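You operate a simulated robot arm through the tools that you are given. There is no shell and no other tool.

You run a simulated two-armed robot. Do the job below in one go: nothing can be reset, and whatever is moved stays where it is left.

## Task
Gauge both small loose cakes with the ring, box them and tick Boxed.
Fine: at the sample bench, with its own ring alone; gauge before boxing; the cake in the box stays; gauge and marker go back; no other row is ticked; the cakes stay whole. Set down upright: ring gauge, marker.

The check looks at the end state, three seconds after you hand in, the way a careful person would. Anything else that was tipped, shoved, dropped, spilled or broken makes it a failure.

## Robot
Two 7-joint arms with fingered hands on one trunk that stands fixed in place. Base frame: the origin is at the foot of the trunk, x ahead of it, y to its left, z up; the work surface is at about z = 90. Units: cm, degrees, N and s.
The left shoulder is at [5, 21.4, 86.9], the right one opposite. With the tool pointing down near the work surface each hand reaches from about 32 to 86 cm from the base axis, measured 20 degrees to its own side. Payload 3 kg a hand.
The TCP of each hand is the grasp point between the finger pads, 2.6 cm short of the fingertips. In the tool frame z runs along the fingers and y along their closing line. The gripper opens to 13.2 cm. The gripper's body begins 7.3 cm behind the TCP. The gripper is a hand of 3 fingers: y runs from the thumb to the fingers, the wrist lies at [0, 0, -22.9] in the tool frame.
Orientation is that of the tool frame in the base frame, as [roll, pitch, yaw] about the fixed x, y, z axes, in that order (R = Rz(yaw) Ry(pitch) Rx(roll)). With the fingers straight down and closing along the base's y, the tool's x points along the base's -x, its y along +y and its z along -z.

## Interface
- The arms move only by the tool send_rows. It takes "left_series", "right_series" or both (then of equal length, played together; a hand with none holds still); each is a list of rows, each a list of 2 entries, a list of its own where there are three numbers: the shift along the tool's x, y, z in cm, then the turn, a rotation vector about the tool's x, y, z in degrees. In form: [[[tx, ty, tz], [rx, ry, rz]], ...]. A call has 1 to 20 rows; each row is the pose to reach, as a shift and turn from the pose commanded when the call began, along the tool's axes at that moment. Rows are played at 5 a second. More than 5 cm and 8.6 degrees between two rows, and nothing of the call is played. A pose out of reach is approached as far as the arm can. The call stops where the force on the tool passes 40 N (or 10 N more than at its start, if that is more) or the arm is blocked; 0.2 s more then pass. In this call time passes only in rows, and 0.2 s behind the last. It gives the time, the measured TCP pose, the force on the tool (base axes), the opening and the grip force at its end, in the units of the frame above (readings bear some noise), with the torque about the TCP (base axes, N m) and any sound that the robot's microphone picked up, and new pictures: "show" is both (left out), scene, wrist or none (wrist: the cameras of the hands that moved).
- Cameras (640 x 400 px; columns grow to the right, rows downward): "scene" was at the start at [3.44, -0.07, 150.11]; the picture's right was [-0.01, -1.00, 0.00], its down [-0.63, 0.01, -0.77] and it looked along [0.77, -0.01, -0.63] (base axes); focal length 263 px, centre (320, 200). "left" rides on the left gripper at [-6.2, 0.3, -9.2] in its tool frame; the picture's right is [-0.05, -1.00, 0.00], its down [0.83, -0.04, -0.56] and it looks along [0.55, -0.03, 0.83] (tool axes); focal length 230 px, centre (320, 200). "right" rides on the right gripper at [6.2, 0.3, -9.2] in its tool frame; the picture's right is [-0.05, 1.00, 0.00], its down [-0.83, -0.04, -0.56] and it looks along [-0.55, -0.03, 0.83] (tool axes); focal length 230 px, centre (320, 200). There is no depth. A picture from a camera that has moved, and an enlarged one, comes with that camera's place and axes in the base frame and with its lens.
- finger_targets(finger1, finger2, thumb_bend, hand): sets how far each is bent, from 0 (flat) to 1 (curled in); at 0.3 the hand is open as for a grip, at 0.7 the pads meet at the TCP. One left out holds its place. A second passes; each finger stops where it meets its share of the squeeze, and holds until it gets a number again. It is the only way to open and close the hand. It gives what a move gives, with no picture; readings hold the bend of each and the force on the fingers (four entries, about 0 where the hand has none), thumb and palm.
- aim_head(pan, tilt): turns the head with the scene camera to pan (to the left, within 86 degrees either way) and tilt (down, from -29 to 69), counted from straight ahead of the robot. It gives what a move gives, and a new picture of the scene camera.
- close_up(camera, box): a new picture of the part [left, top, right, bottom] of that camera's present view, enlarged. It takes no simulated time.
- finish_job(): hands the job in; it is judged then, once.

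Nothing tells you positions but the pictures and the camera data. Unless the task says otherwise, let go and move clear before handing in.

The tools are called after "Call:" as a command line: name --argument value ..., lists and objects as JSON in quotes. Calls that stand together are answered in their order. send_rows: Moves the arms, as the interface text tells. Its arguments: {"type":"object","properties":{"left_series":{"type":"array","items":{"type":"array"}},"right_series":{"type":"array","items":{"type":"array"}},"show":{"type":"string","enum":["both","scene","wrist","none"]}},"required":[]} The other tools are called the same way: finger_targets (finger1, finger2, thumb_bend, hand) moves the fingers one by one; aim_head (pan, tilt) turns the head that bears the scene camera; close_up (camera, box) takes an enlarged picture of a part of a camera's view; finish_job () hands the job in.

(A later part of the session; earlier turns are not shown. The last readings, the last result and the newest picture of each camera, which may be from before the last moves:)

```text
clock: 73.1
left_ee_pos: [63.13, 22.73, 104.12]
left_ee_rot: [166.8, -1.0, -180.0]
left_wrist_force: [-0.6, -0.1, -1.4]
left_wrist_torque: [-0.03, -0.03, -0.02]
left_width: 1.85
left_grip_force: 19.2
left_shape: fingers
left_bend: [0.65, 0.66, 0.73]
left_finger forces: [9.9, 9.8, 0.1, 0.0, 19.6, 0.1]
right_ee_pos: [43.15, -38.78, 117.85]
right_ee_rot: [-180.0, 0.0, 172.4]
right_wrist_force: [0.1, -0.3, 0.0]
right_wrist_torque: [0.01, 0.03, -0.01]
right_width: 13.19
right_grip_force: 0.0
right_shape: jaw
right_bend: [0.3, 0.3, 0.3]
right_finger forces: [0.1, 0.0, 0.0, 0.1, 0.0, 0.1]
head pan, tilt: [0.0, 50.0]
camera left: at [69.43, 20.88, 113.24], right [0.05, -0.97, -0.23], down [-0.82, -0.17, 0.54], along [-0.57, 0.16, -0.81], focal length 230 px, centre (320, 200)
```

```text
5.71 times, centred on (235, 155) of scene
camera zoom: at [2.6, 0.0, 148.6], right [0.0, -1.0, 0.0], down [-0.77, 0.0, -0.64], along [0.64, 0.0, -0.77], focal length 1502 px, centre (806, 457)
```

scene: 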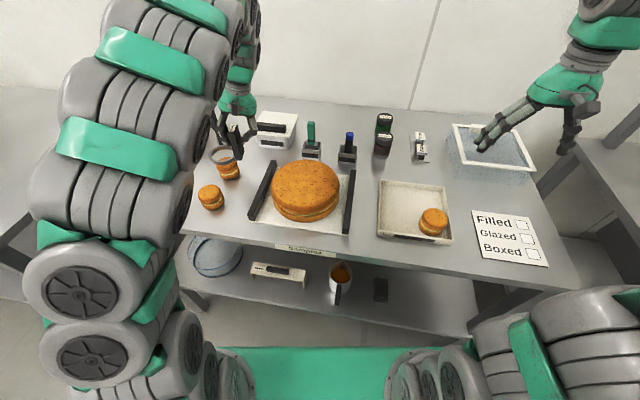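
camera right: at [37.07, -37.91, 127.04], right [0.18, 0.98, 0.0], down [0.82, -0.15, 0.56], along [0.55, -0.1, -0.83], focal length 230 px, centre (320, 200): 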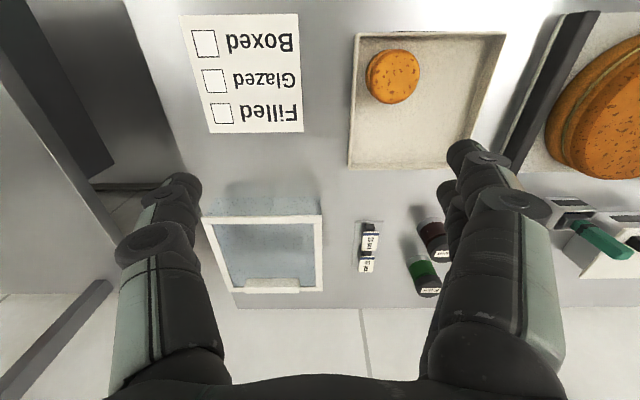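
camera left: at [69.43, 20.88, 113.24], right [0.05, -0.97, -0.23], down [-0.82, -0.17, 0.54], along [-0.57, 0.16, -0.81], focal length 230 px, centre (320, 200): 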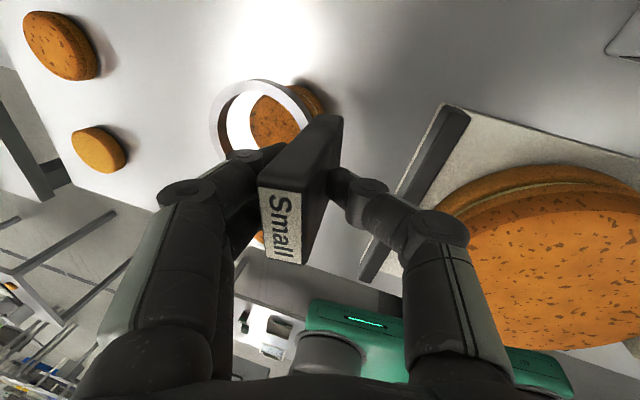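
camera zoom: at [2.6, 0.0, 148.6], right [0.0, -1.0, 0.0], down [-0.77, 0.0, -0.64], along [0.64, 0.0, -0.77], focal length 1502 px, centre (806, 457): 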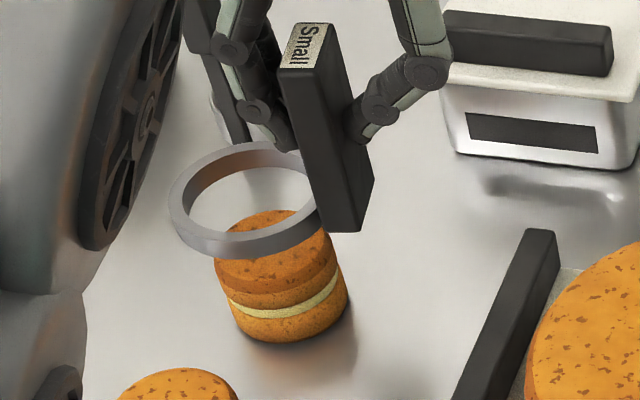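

The ring is now level; its centre reads (62.9, 29.05) versus cake (62.95, 28.5). I'll shift 5 mm in -y and lower to about 1 cm above the cake for a final centring check.

Call:
send_rows --left_series '[[[0, -0.49, -0.11], [0, 0, 0]], [[0, -0.76, 1.05], [0, 0, 0]]]' --show "none"

Call:
close_up --camera "left" --box '[190, 50, 370, 190]'

Call:
close_up --camera "scene" --box '[200, 130, 260, 190]'

```text
clock: 73.7
left_ee_pos: [63.08, 22.16, 103.04]
left_ee_rot: [166.9, -1.0, -179.8]
left_wrist_force: [0.7, -0.3, -1.6]
left_wrist_torque: [0.0, 0.02, -0.01]
left_width: 1.84
left_grip_force: 20.0
left_shape: fingers
left_bend: [0.65, 0.66, 0.73]
left_finger forces: [9.9, 9.8, 0.0, 0.0, 19.8, 0.0]
right_ee_pos: [43.08, -38.79, 117.9]
right_ee_rot: [-180.0, 0.1, 172.4]
right_wrist_force: [1.3, -0.1, -0.2]
right_wrist_torque: [0.0, -0.02, 0.01]
right_width: 13.21
right_grip_force: 0.0
right_shape: jaw
right_bend: [0.3, 0.3, 0.3]
right_finger forces: [0.0, 0.0, 0.0, 0.0, 0.1, 0.0]
head pan, tilt: [0.0, 50.0]
```

```text
2.86 times, centred on (280, 120) of left
camera zoom: at [69.41, 20.4, 112.14], right [0.05, -0.97, -0.23], down [-0.82, -0.17, 0.54], along [-0.57, 0.16, -0.81], focal length 657 px, centre (434, 429)
```

zoom: 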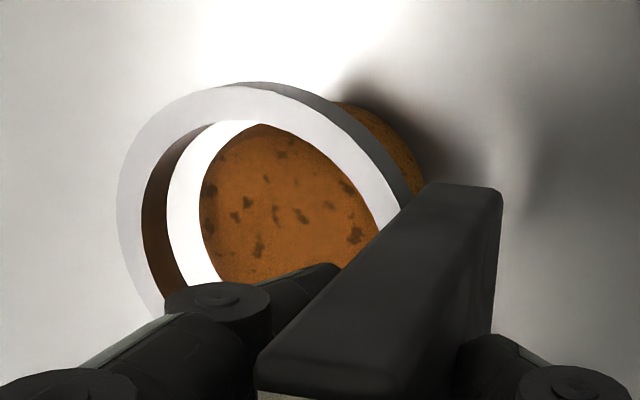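

```text
6.67 times, centred on (230, 160) of scene
camera zoom: at [2.6, 0.0, 148.6], right [0.0, -1.0, 0.0], down [-0.77, 0.0, -0.64], along [0.64, 0.0, -0.77], focal length 1752 px, centre (920, 467)
```

zoom: 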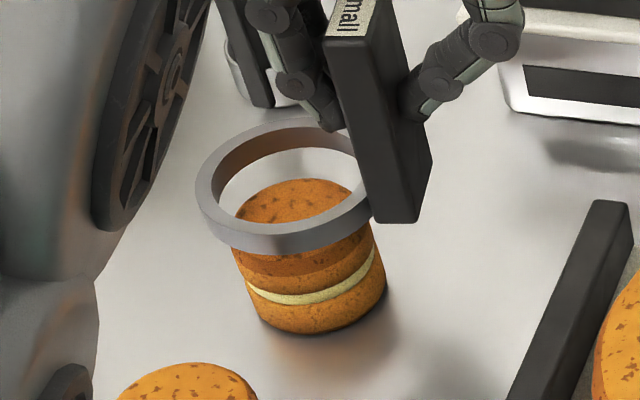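

Lateral (y) alignment is good; ring is about 3–4 mm too far in +x. I'll shift -0.35 cm in x and lower slightly, then check force and view.

Call:
send_rows --left_series '[[[0.35, 0, 0], [0, 0, 0]], [[0.35, -0.11, 0.5], [0, 0, 0]]]' --show "none"

Call:
close_up --camera "left" --box '[190, 50, 370, 190]'

Call:
close_up --camera "scene" --box '[200, 130, 260, 190]'

```text
clock: 74.3
left_ee_pos: [62.59, 22.4, 102.56]
left_ee_rot: [166.9, -1.0, -179.8]
left_wrist_force: [-0.2, 0.3, -0.5]
left_wrist_torque: [-0.03, 0.0, 0.0]
left_width: 1.85
left_grip_force: 20.1
left_shape: fingers
left_bend: [0.65, 0.66, 0.73]
left_finger forces: [9.8, 9.7, 0.0, 0.1, 19.7, 0.1]
right_ee_pos: [43.16, -38.94, 117.83]
right_ee_rot: [-180.0, -0.1, 172.3]
right_wrist_force: [0.3, -1.1, 0.1]
right_wrist_torque: [0.01, 0.02, -0.05]
right_width: 13.19
right_grip_force: 0.0
right_shape: jaw
right_bend: [0.3, 0.3, 0.3]
right_finger forces: [0.1, 0.1, 0.0, 0.0, 0.0, 0.0]
head pan, tilt: [0.0, 50.0]
```

```text
2.86 times, centred on (280, 120) of left
camera zoom: at [69.01, 20.41, 111.6], right [0.05, -0.97, -0.23], down [-0.82, -0.17, 0.55], along [-0.57, 0.16, -0.81], focal length 657 px, centre (434, 429)
```

zoom: 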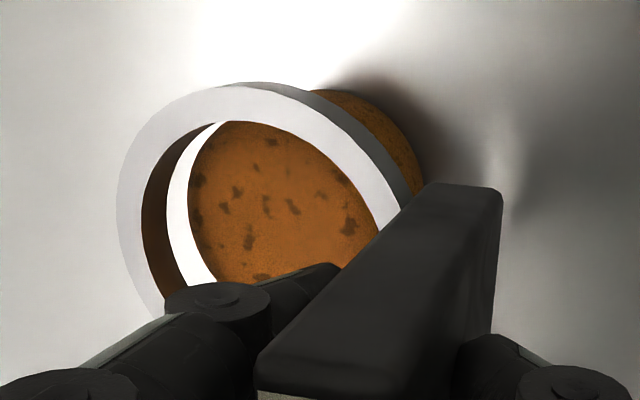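

```text
6.67 times, centred on (230, 160) of scene
camera zoom: at [2.6, 0.0, 148.6], right [0.0, -1.0, 0.0], down [-0.77, 0.0, -0.64], along [0.64, 0.0, -0.77], focal length 1752 px, centre (920, 467)
```

zoom: 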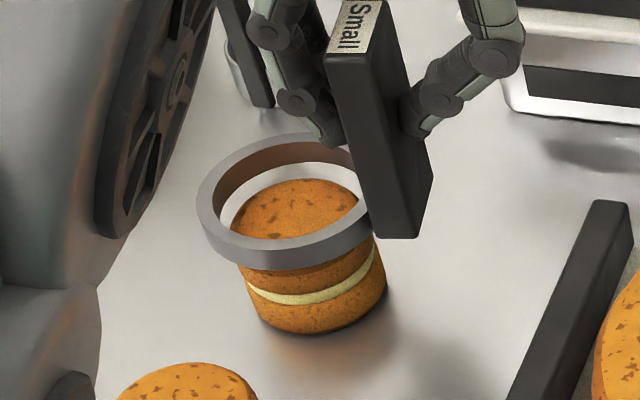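

Well centred in both views. Lowering in 3 mm steps with force checks.

Call:
send_rows --left_series '[[[0, -0.035, 0.145], [0, 0, 0]], [[0, -0.07, 0.29], [0, 0, 0]], [[0, -0.105, 0.44], [0, 0, 0]], [[0, -0.14, 0.58], [0, 0, 0]]]' --show "none"

Call:
close_up --camera "left" --box '[190, 50, 370, 190]'

Call:
close_up --camera "scene" --box '[200, 130, 260, 190]'

```text
clock: 75.3
left_ee_pos: [62.67, 22.39, 101.95]
left_ee_rot: [167.0, -1.0, -179.9]
left_wrist_force: [-0.5, 0.1, -1.6]
left_wrist_torque: [-0.02, 0.01, -0.02]
left_width: 1.8
left_grip_force: 19.6
left_shape: fingers
left_bend: [0.65, 0.66, 0.73]
left_finger forces: [9.9, 9.7, 0.1, 0.0, 19.7, 0.0]
right_ee_pos: [43.2, -38.78, 118.01]
right_ee_rot: [179.9, 0.0, 172.4]
right_wrist_force: [0.1, -0.2, 0.0]
right_wrist_torque: [0.0, 0.01, -0.02]
right_width: 13.18
right_grip_force: 0.0
right_shape: jaw
right_bend: [0.3, 0.3, 0.3]
right_finger forces: [0.0, 0.1, 0.1, 0.0, 0.1, 0.0]
head pan, tilt: [0.0, 50.0]
```

```text
2.86 times, centred on (280, 120) of left
camera zoom: at [68.96, 20.38, 111.07], right [0.05, -0.97, -0.23], down [-0.82, -0.17, 0.54], along [-0.57, 0.16, -0.81], focal length 657 px, centre (434, 429)
```

zoom: 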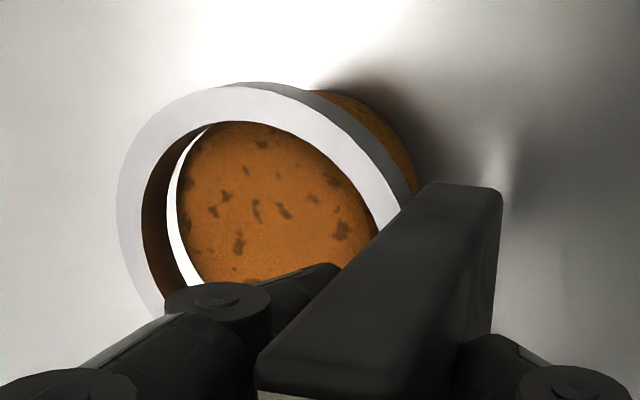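

```text
6.67 times, centred on (230, 160) of scene
camera zoom: at [2.6, 0.0, 148.6], right [0.0, -1.0, 0.0], down [-0.77, 0.0, -0.64], along [0.64, 0.0, -0.77], focal length 1752 px, centre (920, 467)
```

zoom: 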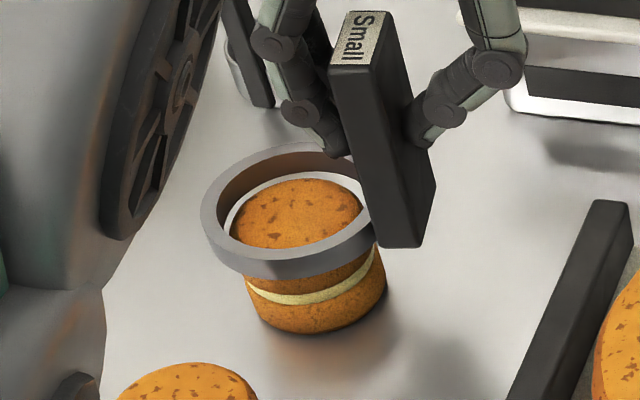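

Call:
send_rows --left_series '[[[0, -0.035, 0.145], [0, 0, 0]], [[0, -0.07, 0.29], [0, 0, 0]], [[0, -0.105, 0.44], [0, 0, 0]]]' --show "none"

Call:
close_up --camera "left" --box '[190, 50, 370, 190]'

Call:
close_up --camera "scene" --box '[200, 130, 260, 190]'

```text
clock: 76.1
left_ee_pos: [62.65, 22.21, 101.52]
left_ee_rot: [167.0, -1.1, -179.7]
left_wrist_force: [1.0, 0.3, -0.5]
left_wrist_torque: [-0.03, -0.05, 0.0]
left_width: 1.83
left_grip_force: 19.2
left_shape: fingers
left_bend: [0.65, 0.66, 0.73]
left_finger forces: [9.9, 9.8, 0.0, 0.0, 19.8, 0.1]
right_ee_pos: [43.16, -38.92, 117.9]
right_ee_rot: [-180.0, -0.1, 172.4]
right_wrist_force: [0.2, -0.1, 0.2]
right_wrist_torque: [0.03, 0.02, 0.02]
right_width: 13.2
right_grip_force: 0.1
right_shape: jaw
right_bend: [0.3, 0.3, 0.3]
right_finger forces: [0.0, 0.0, 0.0, 0.0, 0.0, 0.1]
head pan, tilt: [0.0, 50.0]
```

```text
2.86 times, centred on (280, 120) of left
camera zoom: at [68.98, 20.31, 110.57], right [0.05, -0.97, -0.23], down [-0.82, -0.17, 0.54], along [-0.57, 0.16, -0.81], focal length 657 px, centre (434, 429)
```

zoom: 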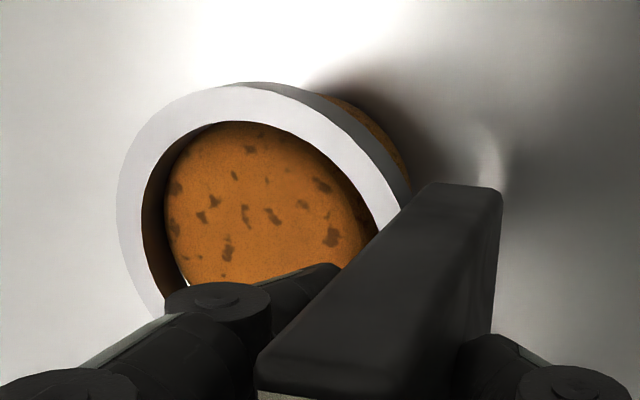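

```text
6.67 times, centred on (230, 160) of scene
camera zoom: at [2.6, 0.0, 148.6], right [0.0, -1.0, 0.0], down [-0.77, 0.0, -0.64], along [0.64, 0.0, -0.77], focal length 1752 px, centre (920, 467)
```

zoom: 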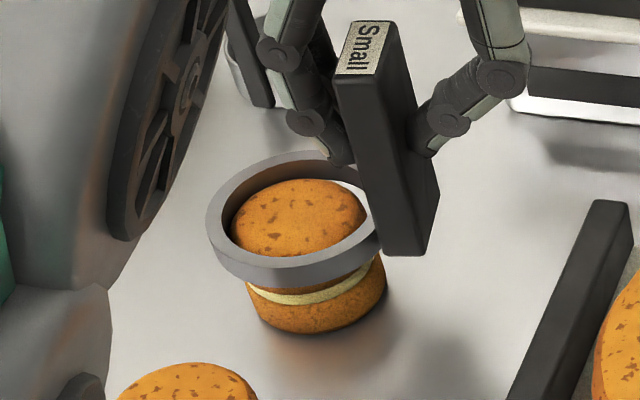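

Ring is slipping around the cake top without force; gap is slightly uneven so I'll nudge +1.5 mm in y and continue down.

Call:
send_rows --left_series '[[[0, 0.15, 0.03], [0, 0, 0]], [[0, 0.115, 0.18], [0, 0, 0]], [[0, 0.08, 0.32], [0, 0, 0]], [[0, 0.03, 0.52], [0, 0, 0]]]' --show "none"

Call:
close_up --camera "left" --box '[190, 50, 370, 190]'

Call:
close_up --camera "scene" --box '[200, 130, 260, 190]'

```text
clock: 77.1
left_ee_pos: [62.74, 22.41, 100.99]
left_ee_rot: [167.0, -1.1, -179.8]
left_wrist_force: [0.4, 0.6, -1.1]
left_wrist_torque: [-0.01, -0.02, -0.03]
left_width: 1.81
left_grip_force: 19.8
left_shape: fingers
left_bend: [0.66, 0.66, 0.73]
left_finger forces: [10.1, 9.8, 0.0, 0.0, 19.6, 0.0]
right_ee_pos: [43.29, -38.91, 118.02]
right_ee_rot: [-180.0, 0.0, 172.4]
right_wrist_force: [-0.3, 0.2, 0.0]
right_wrist_torque: [0.0, 0.0, -0.01]
right_width: 13.19
right_grip_force: 0.1
right_shape: jaw
right_bend: [0.3, 0.3, 0.3]
right_finger forces: [0.0, 0.0, 0.1, 0.0, 0.0, 0.0]
head pan, tilt: [0.0, 50.0]
```

```text
2.86 times, centred on (280, 120) of left
camera zoom: at [68.93, 20.53, 110.04], right [0.05, -0.97, -0.23], down [-0.82, -0.17, 0.55], along [-0.57, 0.16, -0.81], focal length 657 px, centre (434, 429)
```

zoom: 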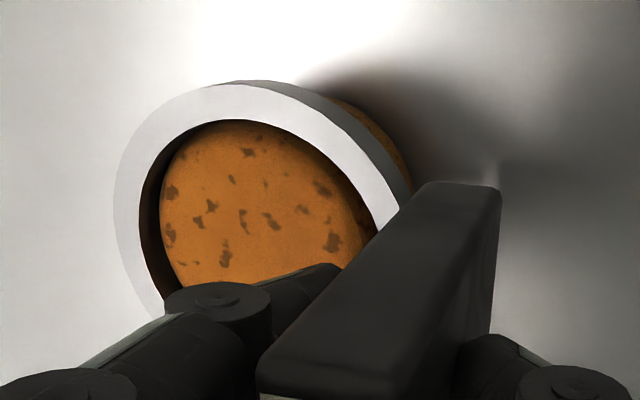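

```text
6.67 times, centred on (230, 160) of scene
camera zoom: at [2.6, 0.0, 148.6], right [0.0, -1.0, 0.0], down [-0.77, 0.0, -0.64], along [0.64, 0.0, -0.77], focal length 1752 px, centre (920, 467)
```

zoom: 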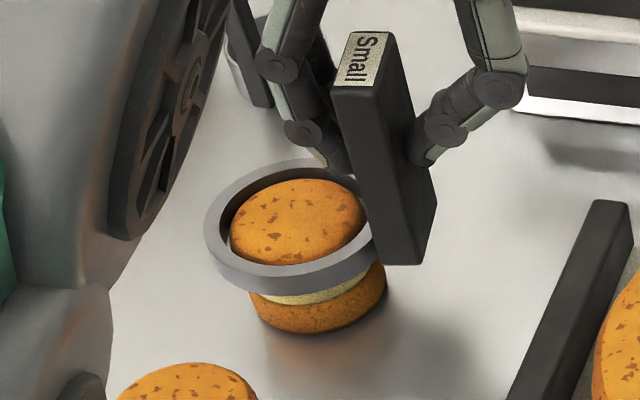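

No force, ring sits around the cake. Continuing down another 1.5 cm.

Call:
send_rows --left_series '[[[0, -0.05, 0.2], [0, 0, 0]], [[0, -0.09, 0.4], [0, 0, 0]], [[0, -0.14, 0.6], [0, 0, 0]], [[0, -0.18, 0.8], [0, 0, 0]]]' --show "none"

Call:
close_up --camera "scene" --box '[200, 130, 260, 190]'

```text
clock: 78.1
left_ee_pos: [62.63, 22.42, 100.14]
left_ee_rot: [166.9, -1.1, -179.8]
left_wrist_force: [0.6, 0.2, -1.3]
left_wrist_torque: [0.01, -0.01, -0.01]
left_width: 1.83
left_grip_force: 19.8
left_shape: fingers
left_bend: [0.66, 0.66, 0.73]
left_finger forces: [10.1, 9.8, 0.1, 0.1, 19.7, 0.0]
right_ee_pos: [43.15, -38.83, 117.82]
right_ee_rot: [180.0, -0.1, 172.4]
right_wrist_force: [-0.3, 0.5, 0.0]
right_wrist_torque: [-0.02, 0.03, -0.05]
right_width: 13.22
right_grip_force: 0.0
right_shape: jaw
right_bend: [0.3, 0.3, 0.3]
right_finger forces: [0.1, 0.0, 0.0, 0.0, 0.0, 0.0]
head pan, tilt: [0.0, 50.0]
```

```text
6.67 times, centred on (230, 160) of scene
camera zoom: at [2.6, 0.0, 148.6], right [0.0, -1.0, 0.0], down [-0.77, 0.0, -0.64], along [0.64, 0.0, -0.77], focal length 1752 px, centre (920, 467)
```

zoom: 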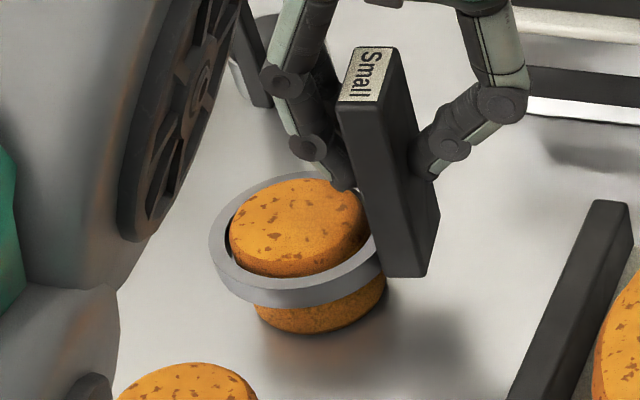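

Call:
send_rows --left_series '[[[0, -0.07, 0.3], [0, 0, 0]], [[0, -0.14, 0.6], [0, 0, 0]], [[0, -0.21, 0.9], [0, 0, 0]], [[0, -0.28, 1.2], [0, 0, 0]]]' --show "none"

Call:
close_up --camera "scene" --box '[200, 130, 260, 190]'

Call:
close_up --camera "left" --box '[190, 50, 370, 190]'

```text
clock: 79.1
left_ee_pos: [62.76, 22.35, 98.91]
left_ee_rot: [167.0, -0.8, -179.8]
left_wrist_force: [1.0, -0.7, -1.0]
left_wrist_torque: [-0.04, 0.0, -0.04]
left_width: 1.84
left_grip_force: 19.9
left_shape: fingers
left_bend: [0.66, 0.66, 0.73]
left_finger forces: [10.0, 9.7, 0.0, 0.1, 19.9, 0.0]
right_ee_pos: [43.21, -38.92, 117.91]
right_ee_rot: [180.0, 0.0, 172.4]
right_wrist_force: [0.4, 0.2, 0.4]
right_wrist_torque: [0.0, 0.0, 0.0]
right_width: 13.21
right_grip_force: 0.1
right_shape: jaw
right_bend: [0.3, 0.3, 0.3]
right_finger forces: [0.0, 0.0, 0.0, 0.0, 0.0, 0.1]
head pan, tilt: [0.0, 50.0]
```

```text
6.67 times, centred on (230, 160) of scene
camera zoom: at [2.6, 0.0, 148.6], right [0.0, -1.0, 0.0], down [-0.77, 0.0, -0.64], along [0.64, 0.0, -0.77], focal length 1752 px, centre (920, 467)
```

zoom: 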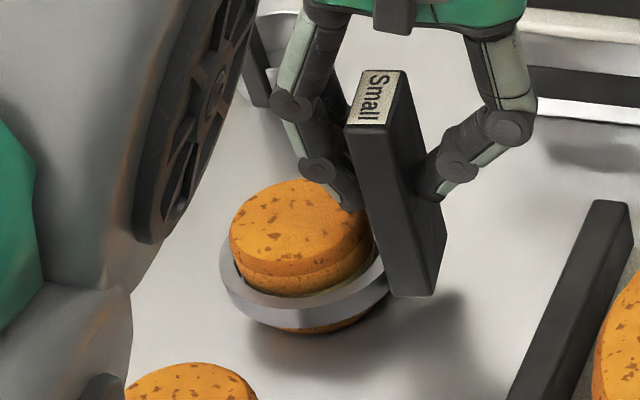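

```text
2.86 times, centred on (280, 120) of left
camera zoom: at [68.99, 20.5, 108.0], right [0.05, -0.97, -0.23], down [-0.82, -0.17, 0.54], along [-0.57, 0.16, -0.81], focal length 657 px, centre (434, 429)
```

zoom: 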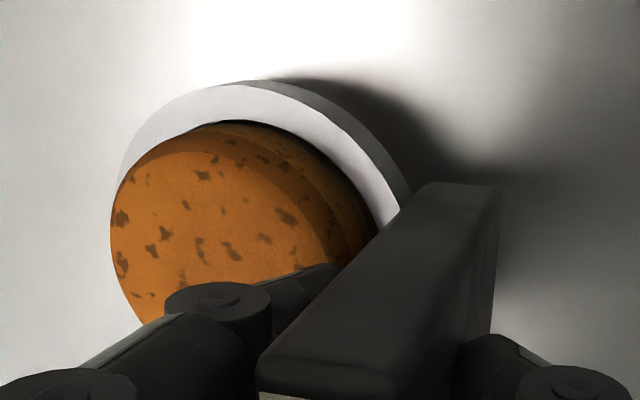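

Cake B passes through the ring cleanly. One more centimetre down nearly to the table, then straight back up.

Call:
send_rows --left_series '[[[0, -0.07, 0.3], [0, 0, 0]], [[0, -0.16, 0.7], [0, 0, 0]], [[0, -0.16, 0.7], [0, 0, 0]]]' --show "none"

Call:
send_rows --left_series '[[[0, 0.1, -0.45], [0, 0, 0]], [[0, 0.25, -1.1], [0, 0, 0]], [[0, 0.42, -1.8], [0, 0, 0]], [[0, 0.6, -2.6], [0, 0, 0]], [[0, 0.85, -3.6], [0, 0, 0]], [[0, 1.1, -4.7], [0, 0, 0]], [[0, 1.5, -6.4], [0, 0, 0]], [[0, 1.9, -8.1], [0, 0, 0]]]'

Call:
close_up --camera "scene" --box '[180, 100, 280, 220]'

```text
clock: 79.9
left_ee_pos: [62.51, 22.43, 98.24]
left_ee_rot: [166.9, -0.9, -179.8]
left_wrist_force: [-0.4, -0.2, -0.4]
left_wrist_torque: [0.0, -0.01, 0.0]
left_width: 1.81
left_grip_force: 20.2
left_shape: fingers
left_bend: [0.66, 0.66, 0.73]
left_finger forces: [10.0, 10.0, 0.0, 0.0, 19.8, 0.0]
right_ee_pos: [43.12, -38.81, 117.97]
right_ee_rot: [180.0, 0.0, 172.4]
right_wrist_force: [-0.4, -0.2, 0.1]
right_wrist_torque: [-0.01, 0.03, 0.0]
right_width: 13.18
right_grip_force: 0.0
right_shape: jaw
right_bend: [0.3, 0.3, 0.3]
right_finger forces: [0.1, 0.0, 0.1, 0.1, 0.0, 0.0]
head pan, tilt: [0.0, 50.0]
```

```text
clock: 81.7
left_ee_pos: [62.72, 22.4, 106.73]
left_ee_rot: [167.1, -0.9, -179.8]
left_wrist_force: [-0.1, -0.2, -1.0]
left_wrist_torque: [-0.01, -0.01, 0.0]
left_width: 1.83
left_grip_force: 18.9
left_shape: fingers
left_bend: [0.66, 0.66, 0.73]
left_finger forces: [10.0, 9.9, 0.0, 0.1, 19.9, 0.0]
right_ee_pos: [43.21, -38.92, 117.98]
right_ee_rot: [179.9, 0.1, 172.3]
right_wrist_force: [0.3, -0.4, -0.1]
right_wrist_torque: [0.01, -0.01, 0.0]
right_width: 13.2
right_grip_force: 0.1
right_shape: jaw
right_bend: [0.3, 0.3, 0.3]
right_finger forces: [0.1, 0.0, 0.2, 0.0, 0.0, 0.0]
head pan, tilt: [0.0, 50.0]
camera left: at [69.03, 20.51, 115.68], right [0.05, -0.97, -0.23], down [-0.82, -0.17, 0.54], along [-0.57, 0.16, -0.81], focal length 230 px, centre (320, 200)
```

scene: 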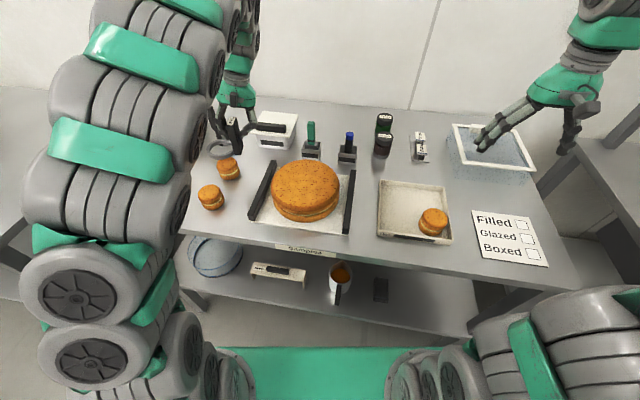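
left: 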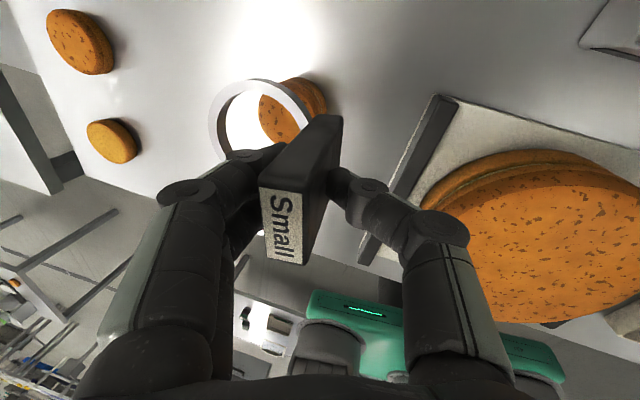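

```text
3.33 times, centred on (230, 160) of scene
camera zoom: at [2.6, 0.0, 148.6], right [0.0, -1.0, 0.0], down [-0.77, 0.0, -0.64], along [0.64, 0.0, -0.77], focal length 876 px, centre (620, 333)
```

zoom: 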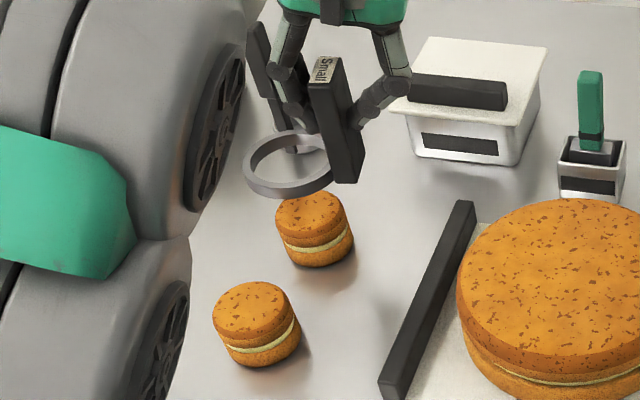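

Cake B is intact and back in view. Now moving the ring above cake A (about (50.9,30.6)).

Call:
send_rows --left_series '[[[2.5, 0.4, 0.14], [0, 0, 0]], [[5, 0.8, 0.28], [0, 0, 0]], [[7.5, 1.3, 0.42], [0, 0, 0]], [[10, 1.7, 0.56], [0, 0, 0]], [[12.1, 2.05, 0.68], [0, 0, 0]], [[12.1, 1.8, 1.7], [0, 0, 0]], [[12.1, 1.5, 2.9], [0, 0, 0]]]'

Call:
close_up --camera "left" --box '[190, 50, 370, 190]'

Call:
close_up --camera "scene" --box '[170, 140, 250, 220]'

```text
clock: 83.3
left_ee_pos: [50.51, 24.44, 104.26]
left_ee_rot: [167.0, -1.0, -179.8]
left_wrist_force: [0.6, -0.2, -0.3]
left_wrist_torque: [-0.02, 0.03, 0.0]
left_width: 1.83
left_grip_force: 19.6
left_shape: fingers
left_bend: [0.66, 0.66, 0.73]
left_finger forces: [9.9, 9.8, 0.0, 0.0, 19.8, 0.0]
right_ee_pos: [43.17, -38.8, 117.87]
right_ee_rot: [-180.0, -0.1, 172.4]
right_wrist_force: [0.6, -0.3, -0.5]
right_wrist_torque: [0.01, -0.02, 0.01]
right_width: 13.2
right_grip_force: 0.0
right_shape: jaw
right_bend: [0.3, 0.3, 0.3]
right_finger forces: [0.0, 0.1, 0.0, 0.0, 0.1, 0.0]
head pan, tilt: [0.0, 50.0]
camera left: at [56.85, 22.6, 113.25], right [0.05, -0.97, -0.23], down [-0.82, -0.17, 0.54], along [-0.57, 0.16, -0.81], focal length 230 px, centre (320, 200)
```

scene: 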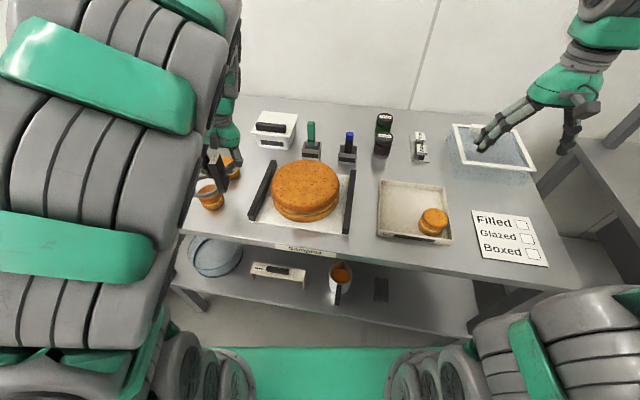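
left: 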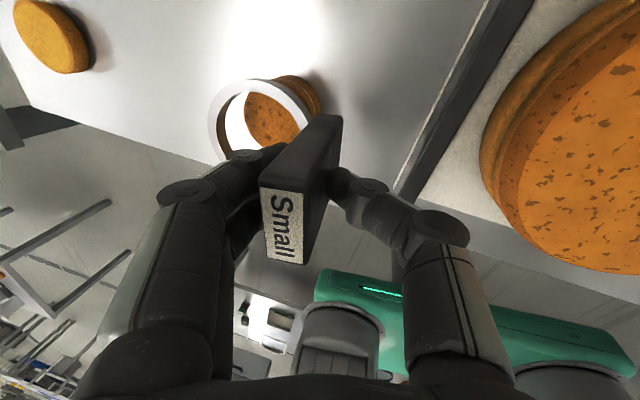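

```text
2.86 times, centred on (280, 120) of left
camera zoom: at [56.85, 22.6, 113.25], right [0.05, -0.97, -0.23], down [-0.82, -0.17, 0.54], along [-0.57, 0.16, -0.81], focal length 657 px, centre (434, 429)
```

zoom: 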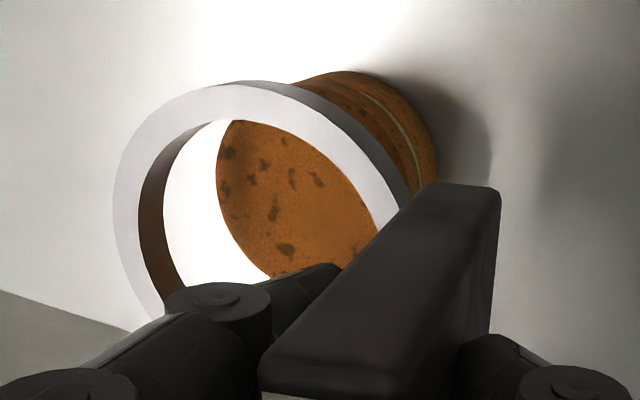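

```text
5.00 times, centred on (210, 180) of scene
camera zoom: at [2.6, 0.0, 148.6], right [0.0, -1.0, 0.0], down [-0.77, 0.0, -0.64], along [0.64, 0.0, -0.77], focal length 1314 px, centre (870, 300)
```

zoom: 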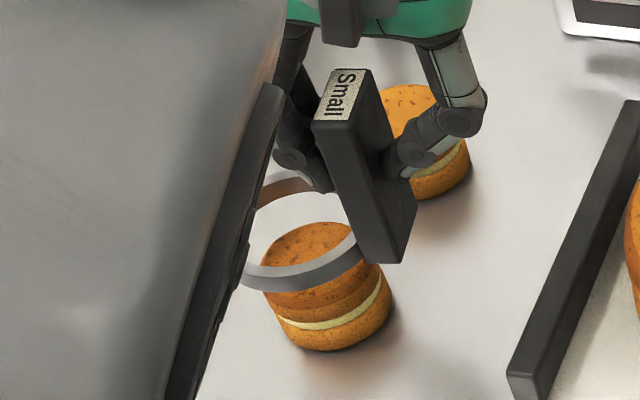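

Cake A's centre reads (51.0,30.7). I'll nudge (+0.2,+0.15) and lower to just above its top.

Call:
send_rows --left_series '[[[-0.24, 0.1, 0.3], [0, 0, 0]], [[-0.25, -0.07, 1], [0, 0, 0]], [[-0.26, -0.24, 1.74], [0, 0, 0]]]' --show "none"

Call:
close_up --camera "left" --box '[190, 50, 370, 190]'

Call:
close_up --camera "scene" --box '[180, 160, 240, 220]'

```text
clock: 84.1
left_ee_pos: [50.82, 24.67, 102.53]
left_ee_rot: [166.9, -1.0, -179.8]
left_wrist_force: [0.6, -0.4, -1.3]
left_wrist_torque: [-0.04, 0.02, 0.01]
left_width: 1.84
left_grip_force: 19.9
left_shape: fingers
left_bend: [0.66, 0.66, 0.73]
left_finger forces: [9.9, 9.8, 0.0, 0.0, 19.9, 0.1]
right_ee_pos: [43.08, -38.83, 117.95]
right_ee_rot: [-180.0, 0.0, 172.4]
right_wrist_force: [-0.2, 0.6, 0.9]
right_wrist_torque: [0.0, -0.01, -0.03]
right_width: 13.17
right_grip_force: 0.0
right_shape: jaw
right_bend: [0.3, 0.3, 0.3]
right_finger forces: [0.1, 0.0, 0.0, 0.1, 0.1, 0.0]
head pan, tilt: [0.0, 50.0]
```

```text
2.86 times, centred on (280, 120) of left
camera zoom: at [57.16, 22.82, 111.52], right [0.05, -0.97, -0.23], down [-0.82, -0.17, 0.55], along [-0.57, 0.16, -0.81], focal length 657 px, centre (434, 429)
```

zoom: 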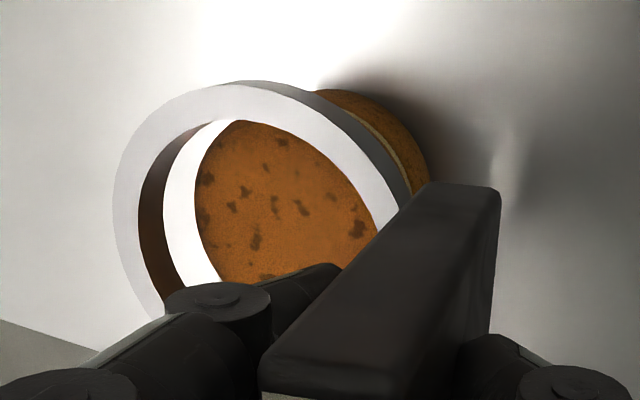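

```text
6.67 times, centred on (210, 190) of scene
camera zoom: at [2.6, 0.0, 148.6], right [0.0, -1.0, 0.0], down [-0.77, 0.0, -0.64], along [0.64, 0.0, -0.77], focal length 1752 px, centre (1053, 267)
```

zoom: 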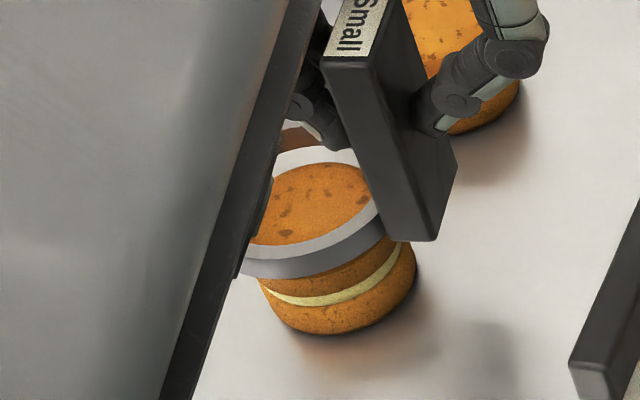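

Call:
send_rows --left_series '[[[-0.05, -0.17, -0.04], [0, 0, 0]], [[-0.05, -0.24, 0.25], [0, 0, 0]], [[-0.05, -0.31, 0.55], [0, 0, 0]]]' --show "none"

Call:
close_up --camera "left" --box '[190, 50, 370, 190]'

Call:
close_up --camera "scene" --box '[180, 160, 240, 220]'

```text
clock: 84.9
left_ee_pos: [50.83, 24.62, 101.84]
left_ee_rot: [166.8, -1.1, -179.9]
left_wrist_force: [0.6, -0.2, -1.9]
left_wrist_torque: [-0.02, 0.01, 0.0]
left_width: 1.84
left_grip_force: 20.2
left_shape: fingers
left_bend: [0.66, 0.66, 0.73]
left_finger forces: [9.9, 9.8, 0.0, 0.0, 19.8, 0.0]
right_ee_pos: [43.06, -38.87, 117.89]
right_ee_rot: [-180.0, 0.0, 172.4]
right_wrist_force: [0.4, -0.2, 0.8]
right_wrist_torque: [0.0, -0.03, -0.01]
right_width: 13.21
right_grip_force: 0.0
right_shape: jaw
right_bend: [0.3, 0.3, 0.3]
right_finger forces: [0.0, 0.1, 0.0, 0.0, 0.1, 0.0]
head pan, tilt: [0.0, 50.0]
```

```text
2.86 times, centred on (280, 120) of left
camera zoom: at [57.14, 22.7, 110.92], right [0.05, -0.97, -0.23], down [-0.82, -0.17, 0.54], along [-0.57, 0.16, -0.81], focal length 657 px, centre (434, 429)
```

zoom: 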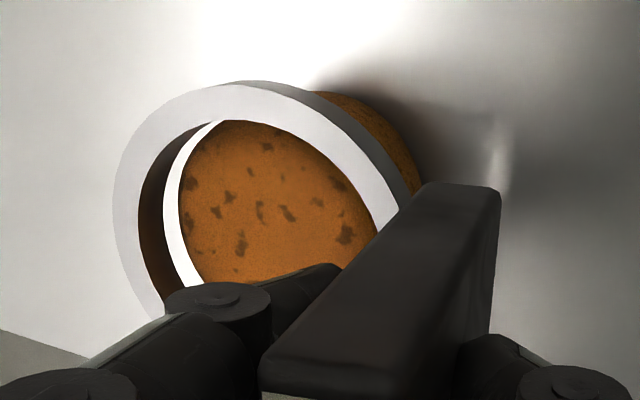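

```text
6.67 times, centred on (210, 190) of scene
camera zoom: at [2.6, 0.0, 148.6], right [0.0, -1.0, 0.0], down [-0.77, 0.0, -0.64], along [0.64, 0.0, -0.77], focal length 1752 px, centre (1053, 267)
```

zoom: 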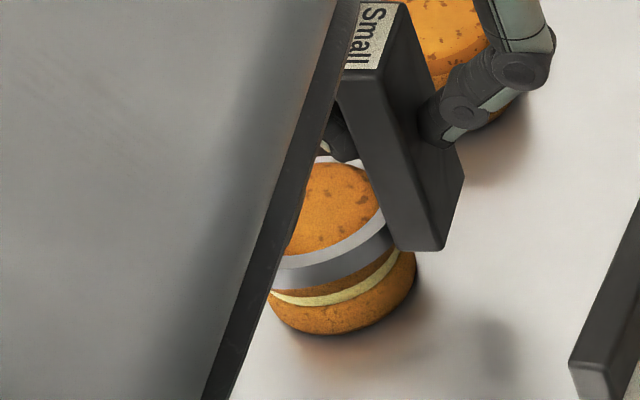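

Call:
send_rows --left_series '[[[0, -0.2, -0.05], [0, 0, 0]], [[0, -0.24, 0.1], [0, 0, 0]], [[0, -0.29, 0.35], [0, 0, 0]]]' --show "none"

Call:
close_up --camera "left" --box '[190, 50, 370, 190]'

Call:
close_up --camera "scene" --box '[180, 160, 240, 220]'

```text
clock: 85.7
left_ee_pos: [50.86, 24.37, 101.43]
left_ee_rot: [166.9, -1.0, -179.8]
left_wrist_force: [-1.1, -0.5, -0.8]
left_wrist_torque: [-0.01, 0.0, -0.02]
left_width: 1.84
left_grip_force: 19.3
left_shape: fingers
left_bend: [0.66, 0.66, 0.73]
left_finger forces: [10.0, 9.8, 0.0, 0.0, 19.9, 0.0]
right_ee_pos: [43.16, -38.86, 117.97]
right_ee_rot: [179.9, -0.1, 172.2]
right_wrist_force: [0.7, 0.3, 0.3]
right_wrist_torque: [-0.04, 0.04, -0.01]
right_width: 13.18
right_grip_force: 0.2
right_shape: jaw
right_bend: [0.3, 0.3, 0.3]
right_finger forces: [0.1, 0.1, 0.0, 0.0, 0.0, 0.0]
head pan, tilt: [0.0, 50.0]
```

```text
2.86 times, centred on (280, 120) of left
camera zoom: at [57.19, 22.46, 110.52], right [0.05, -0.97, -0.23], down [-0.82, -0.17, 0.54], along [-0.57, 0.16, -0.81], focal length 657 px, centre (434, 429)
```

zoom: 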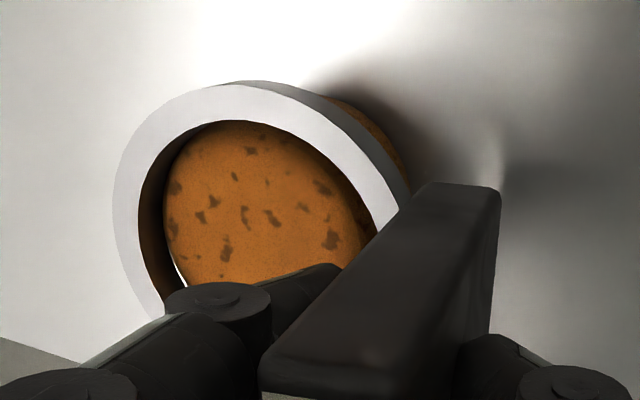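

```text
6.67 times, centred on (210, 190) of scene
camera zoom: at [2.6, 0.0, 148.6], right [0.0, -1.0, 0.0], down [-0.77, 0.0, -0.64], along [0.64, 0.0, -0.77], focal length 1752 px, centre (1053, 267)
```

zoom: 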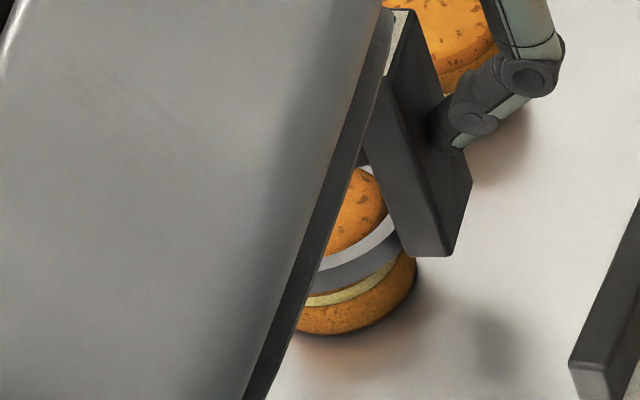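

This now matches the cake-B picture at the same stage, no force. Continuing down.

Call:
send_rows --left_series '[[[0, 0.02, 0.15], [0, 0, 0]], [[0, -0.03, 0.4], [0, 0, 0]], [[0, -0.09, 0.65], [0, 0, 0]], [[0, -0.14, 0.9], [0, 0, 0]]]' --show "none"

Call:
close_up --camera "left" --box '[190, 50, 370, 190]'

```text
clock: 86.7
left_ee_pos: [50.83, 24.17, 100.57]
left_ee_rot: [166.8, -0.9, -179.8]
left_wrist_force: [0.5, 0.2, -0.4]
left_wrist_torque: [0.05, -0.03, -0.01]
left_width: 1.84
left_grip_force: 19.2
left_shape: fingers
left_bend: [0.66, 0.66, 0.72]
left_finger forces: [10.0, 9.7, 0.1, 0.0, 19.1, 0.1]
right_ee_pos: [43.17, -38.88, 117.89]
right_ee_rot: [180.0, 0.0, 172.5]
right_wrist_force: [0.0, 0.1, 0.3]
right_wrist_torque: [0.02, -0.02, 0.01]
right_width: 13.17
right_grip_force: 0.1
right_shape: jaw
right_bend: [0.3, 0.3, 0.3]
right_finger forces: [0.0, 0.0, 0.0, 0.0, 0.0, 0.0]
head pan, tilt: [0.0, 50.0]
```

```text
2.86 times, centred on (280, 120) of left
camera zoom: at [57.15, 22.45, 109.65], right [0.05, -0.97, -0.23], down [-0.82, -0.17, 0.55], along [-0.57, 0.16, -0.81], focal length 657 px, centre (434, 429)
```

zoom: 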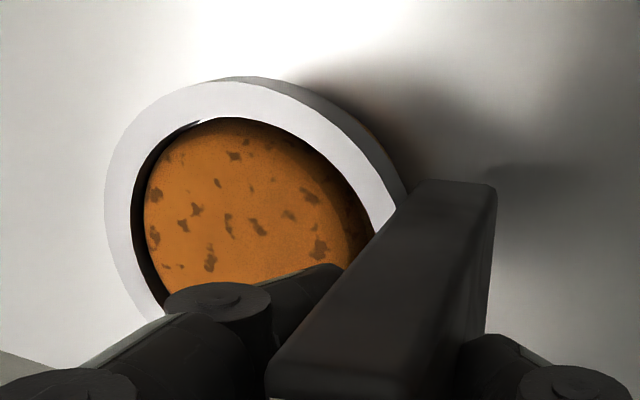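

The ring shifted ~1 mm in the hand: it's brushing the cake's +y side. I'll nudge +2 mm in y and look before going on.

Call:
send_rows --left_series '[[[0, 0.1, -0.1], [0, 0, 0]], [[0, 0.22, -0.1], [0, 0, 0]]]' --show "none"

Call:
close_up --camera "left" --box '[190, 50, 370, 190]'

Call:
close_up --camera "scene" --box '[180, 160, 240, 220]'

```text
clock: 87.3
left_ee_pos: [50.92, 24.51, 100.73]
left_ee_rot: [166.9, -1.1, -179.9]
left_wrist_force: [0.2, 0.4, -1.2]
left_wrist_torque: [-0.03, 0.01, -0.01]
left_width: 1.84
left_grip_force: 19.8
left_shape: fingers
left_bend: [0.66, 0.66, 0.72]
left_finger forces: [10.1, 9.7, 0.1, 0.0, 19.8, 0.0]
right_ee_pos: [43.18, -38.78, 117.96]
right_ee_rot: [-180.0, -0.1, 172.4]
right_wrist_force: [-0.7, -0.4, -0.8]
right_wrist_torque: [0.01, -0.01, 0.0]
right_width: 13.2
right_grip_force: 0.1
right_shape: jaw
right_bend: [0.3, 0.3, 0.3]
right_finger forces: [0.0, 0.1, 0.0, 0.0, 0.0, 0.0]
head pan, tilt: [0.0, 50.0]
```

```text
2.86 times, centred on (280, 120) of left
camera zoom: at [57.19, 22.65, 109.78], right [0.05, -0.97, -0.23], down [-0.82, -0.17, 0.54], along [-0.57, 0.16, -0.81], focal length 657 px, centre (434, 429)
```

zoom: 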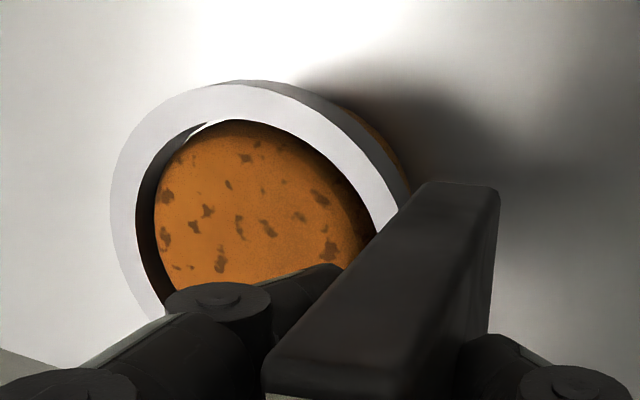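

```text
6.67 times, centred on (210, 190) of scene
camera zoom: at [2.6, 0.0, 148.6], right [0.0, -1.0, 0.0], down [-0.77, 0.0, -0.64], along [0.64, 0.0, -0.77], focal length 1752 px, centre (1053, 267)
```

zoom: 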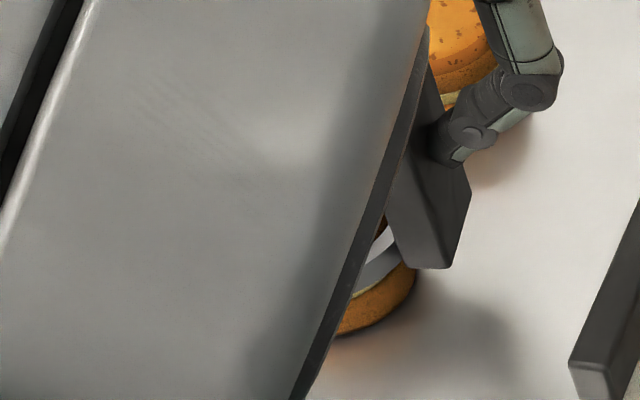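

Call:
send_rows --left_series '[[[0, 0.03, 0.2], [0, 0, 0]], [[0, -0.03, 0.5], [0, 0, 0]], [[0, -0.1, 0.8], [0, 0, 0]], [[0, -0.17, 1.1], [0, 0, 0]]]' --show "none"

Call:
close_up --camera "left" --box '[190, 50, 370, 190]'

```text
clock: 88.3
left_ee_pos: [50.79, 24.57, 99.46]
left_ee_rot: [166.9, -1.1, -179.7]
left_wrist_force: [0.1, 0.7, -1.4]
left_wrist_torque: [0.0, 0.02, 0.01]
left_width: 1.84
left_grip_force: 20.5
left_shape: fingers
left_bend: [0.66, 0.66, 0.72]
left_finger forces: [10.1, 9.7, 0.0, 0.1, 19.8, 0.0]
right_ee_pos: [43.17, -38.82, 117.88]
right_ee_rot: [179.9, -0.1, 172.4]
right_wrist_force: [0.8, -0.1, 0.5]
right_wrist_torque: [0.02, -0.05, 0.03]
right_width: 13.2
right_grip_force: 0.0
right_shape: jaw
right_bend: [0.3, 0.3, 0.3]
right_finger forces: [0.0, 0.0, 0.0, 0.0, 0.0, 0.1]
head pan, tilt: [0.0, 50.0]
```

```text
2.86 times, centred on (280, 120) of left
camera zoom: at [57.16, 22.74, 108.56], right [0.05, -0.97, -0.23], down [-0.82, -0.17, 0.54], along [-0.57, 0.16, -0.81], focal length 657 px, centre (434, 429)
```

zoom: 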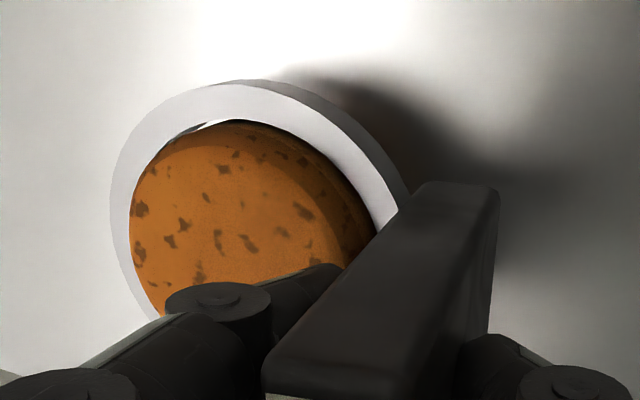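

Free again. Down the last centimetre, pause, then straight up.

Call:
send_rows --left_series '[[[0, -0.07, 0.3], [0, 0, 0]], [[0, -0.16, 0.7], [0, 0, 0]], [[0, -0.25, 1.1], [0, 0, 0]], [[0, -0.25, 1.1], [0, 0, 0]]]' --show "wrist"

Call:
send_rows --left_series '[[[0, 0.1, -0.45], [0, 0, 0]], [[0, 0.25, -1.1], [0, 0, 0]], [[0, 0.42, -1.8], [0, 0, 0]], [[0, 0.6, -2.6], [0, 0, 0]], [[0, 0.85, -3.6], [0, 0, 0]], [[0, 1.1, -4.7], [0, 0, 0]], [[0, 1.5, -6.4], [0, 0, 0]], [[0, 1.9, -8.1], [0, 0, 0]], [[0, 2.4, -10.1], [0, 0, 0]]]'

Call:
close_up --camera "scene" --box '[170, 120, 290, 220]'

```text
clock: 89.3
left_ee_pos: [50.79, 24.5, 98.45]
left_ee_rot: [166.9, -0.9, -179.8]
left_wrist_force: [-1.0, -0.3, -0.9]
left_wrist_torque: [-0.02, 0.01, 0.04]
left_width: 1.83
left_grip_force: 19.4
left_shape: fingers
left_bend: [0.66, 0.66, 0.72]
left_finger forces: [10.1, 9.8, 0.0, 0.0, 19.7, 0.1]
right_ee_pos: [43.16, -38.89, 117.97]
right_ee_rot: [179.9, 0.0, 172.4]
right_wrist_force: [0.3, -0.6, -0.6]
right_wrist_torque: [0.0, -0.03, 0.02]
right_width: 13.19
right_grip_force: 0.1
right_shape: jaw
right_bend: [0.3, 0.3, 0.3]
right_finger forces: [0.1, 0.1, 0.0, 0.0, 0.0, 0.0]
head pan, tilt: [0.0, 50.0]
camera left: at [57.15, 22.72, 107.51], right [0.05, -0.97, -0.23], down [-0.82, -0.17, 0.54], along [-0.57, 0.16, -0.81], focal length 230 px, centre (320, 200)
```

left: 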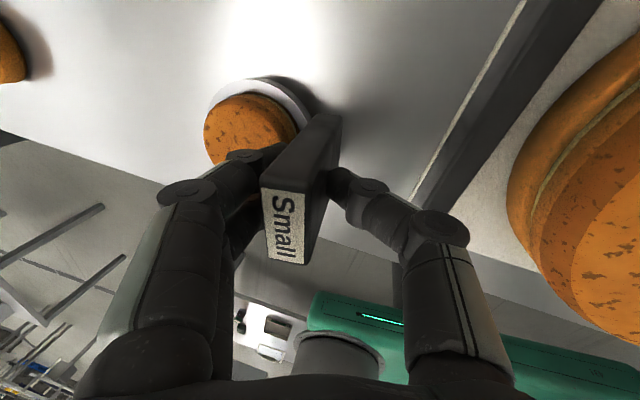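

```text
clock: 91.3
left_ee_pos: [50.94, 24.73, 108.76]
left_ee_rot: [167.0, -1.0, -179.8]
left_wrist_force: [-0.1, -1.0, -0.6]
left_wrist_torque: [-0.03, -0.01, 0.01]
left_width: 1.81
left_grip_force: 19.6
left_shape: fingers
left_bend: [0.66, 0.66, 0.72]
left_finger forces: [10.0, 9.7, 0.0, 0.1, 19.7, 0.0]
right_ee_pos: [43.05, -38.87, 117.89]
right_ee_rot: [-179.9, 0.0, 172.2]
right_wrist_force: [-0.4, -0.3, 0.3]
right_wrist_torque: [-0.01, 0.05, 0.01]
right_width: 13.2
right_grip_force: 0.0
right_shape: jaw
right_bend: [0.3, 0.3, 0.3]
right_finger forces: [0.0, 0.1, 0.1, 0.1, 0.0, 0.0]
head pan, tilt: [0.0, 50.0]
camera left: at [57.19, 22.8, 117.87], right [0.05, -0.97, -0.23], down [-0.82, -0.17, 0.55], along [-0.57, 0.16, -0.81], focal length 230 px, centre (320, 200)
```

scene: 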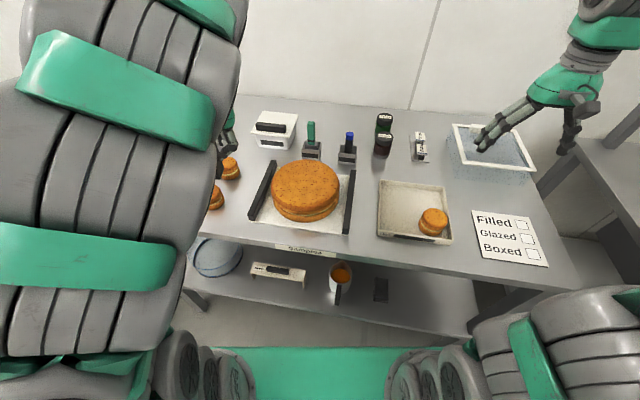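
left: 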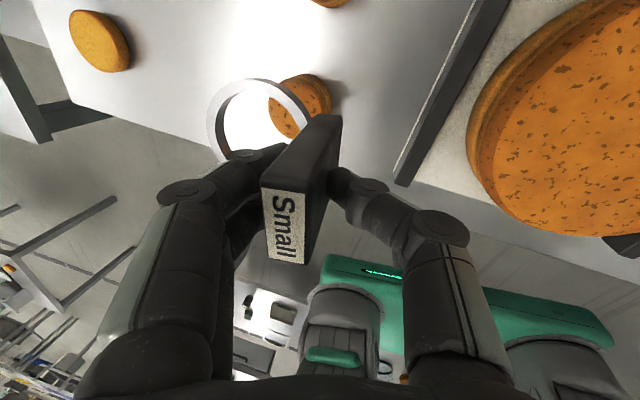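

```text
4.00 times, centred on (230, 170) of scene
camera zoom: at [2.6, 0.0, 148.6], right [0.0, -1.0, 0.0], down [-0.77, 0.0, -0.64], along [0.64, 0.0, -0.77], focal length 1052 px, centre (680, 320)
```

zoom: 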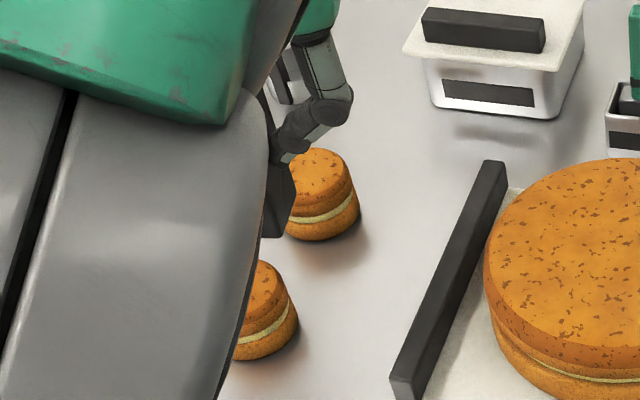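

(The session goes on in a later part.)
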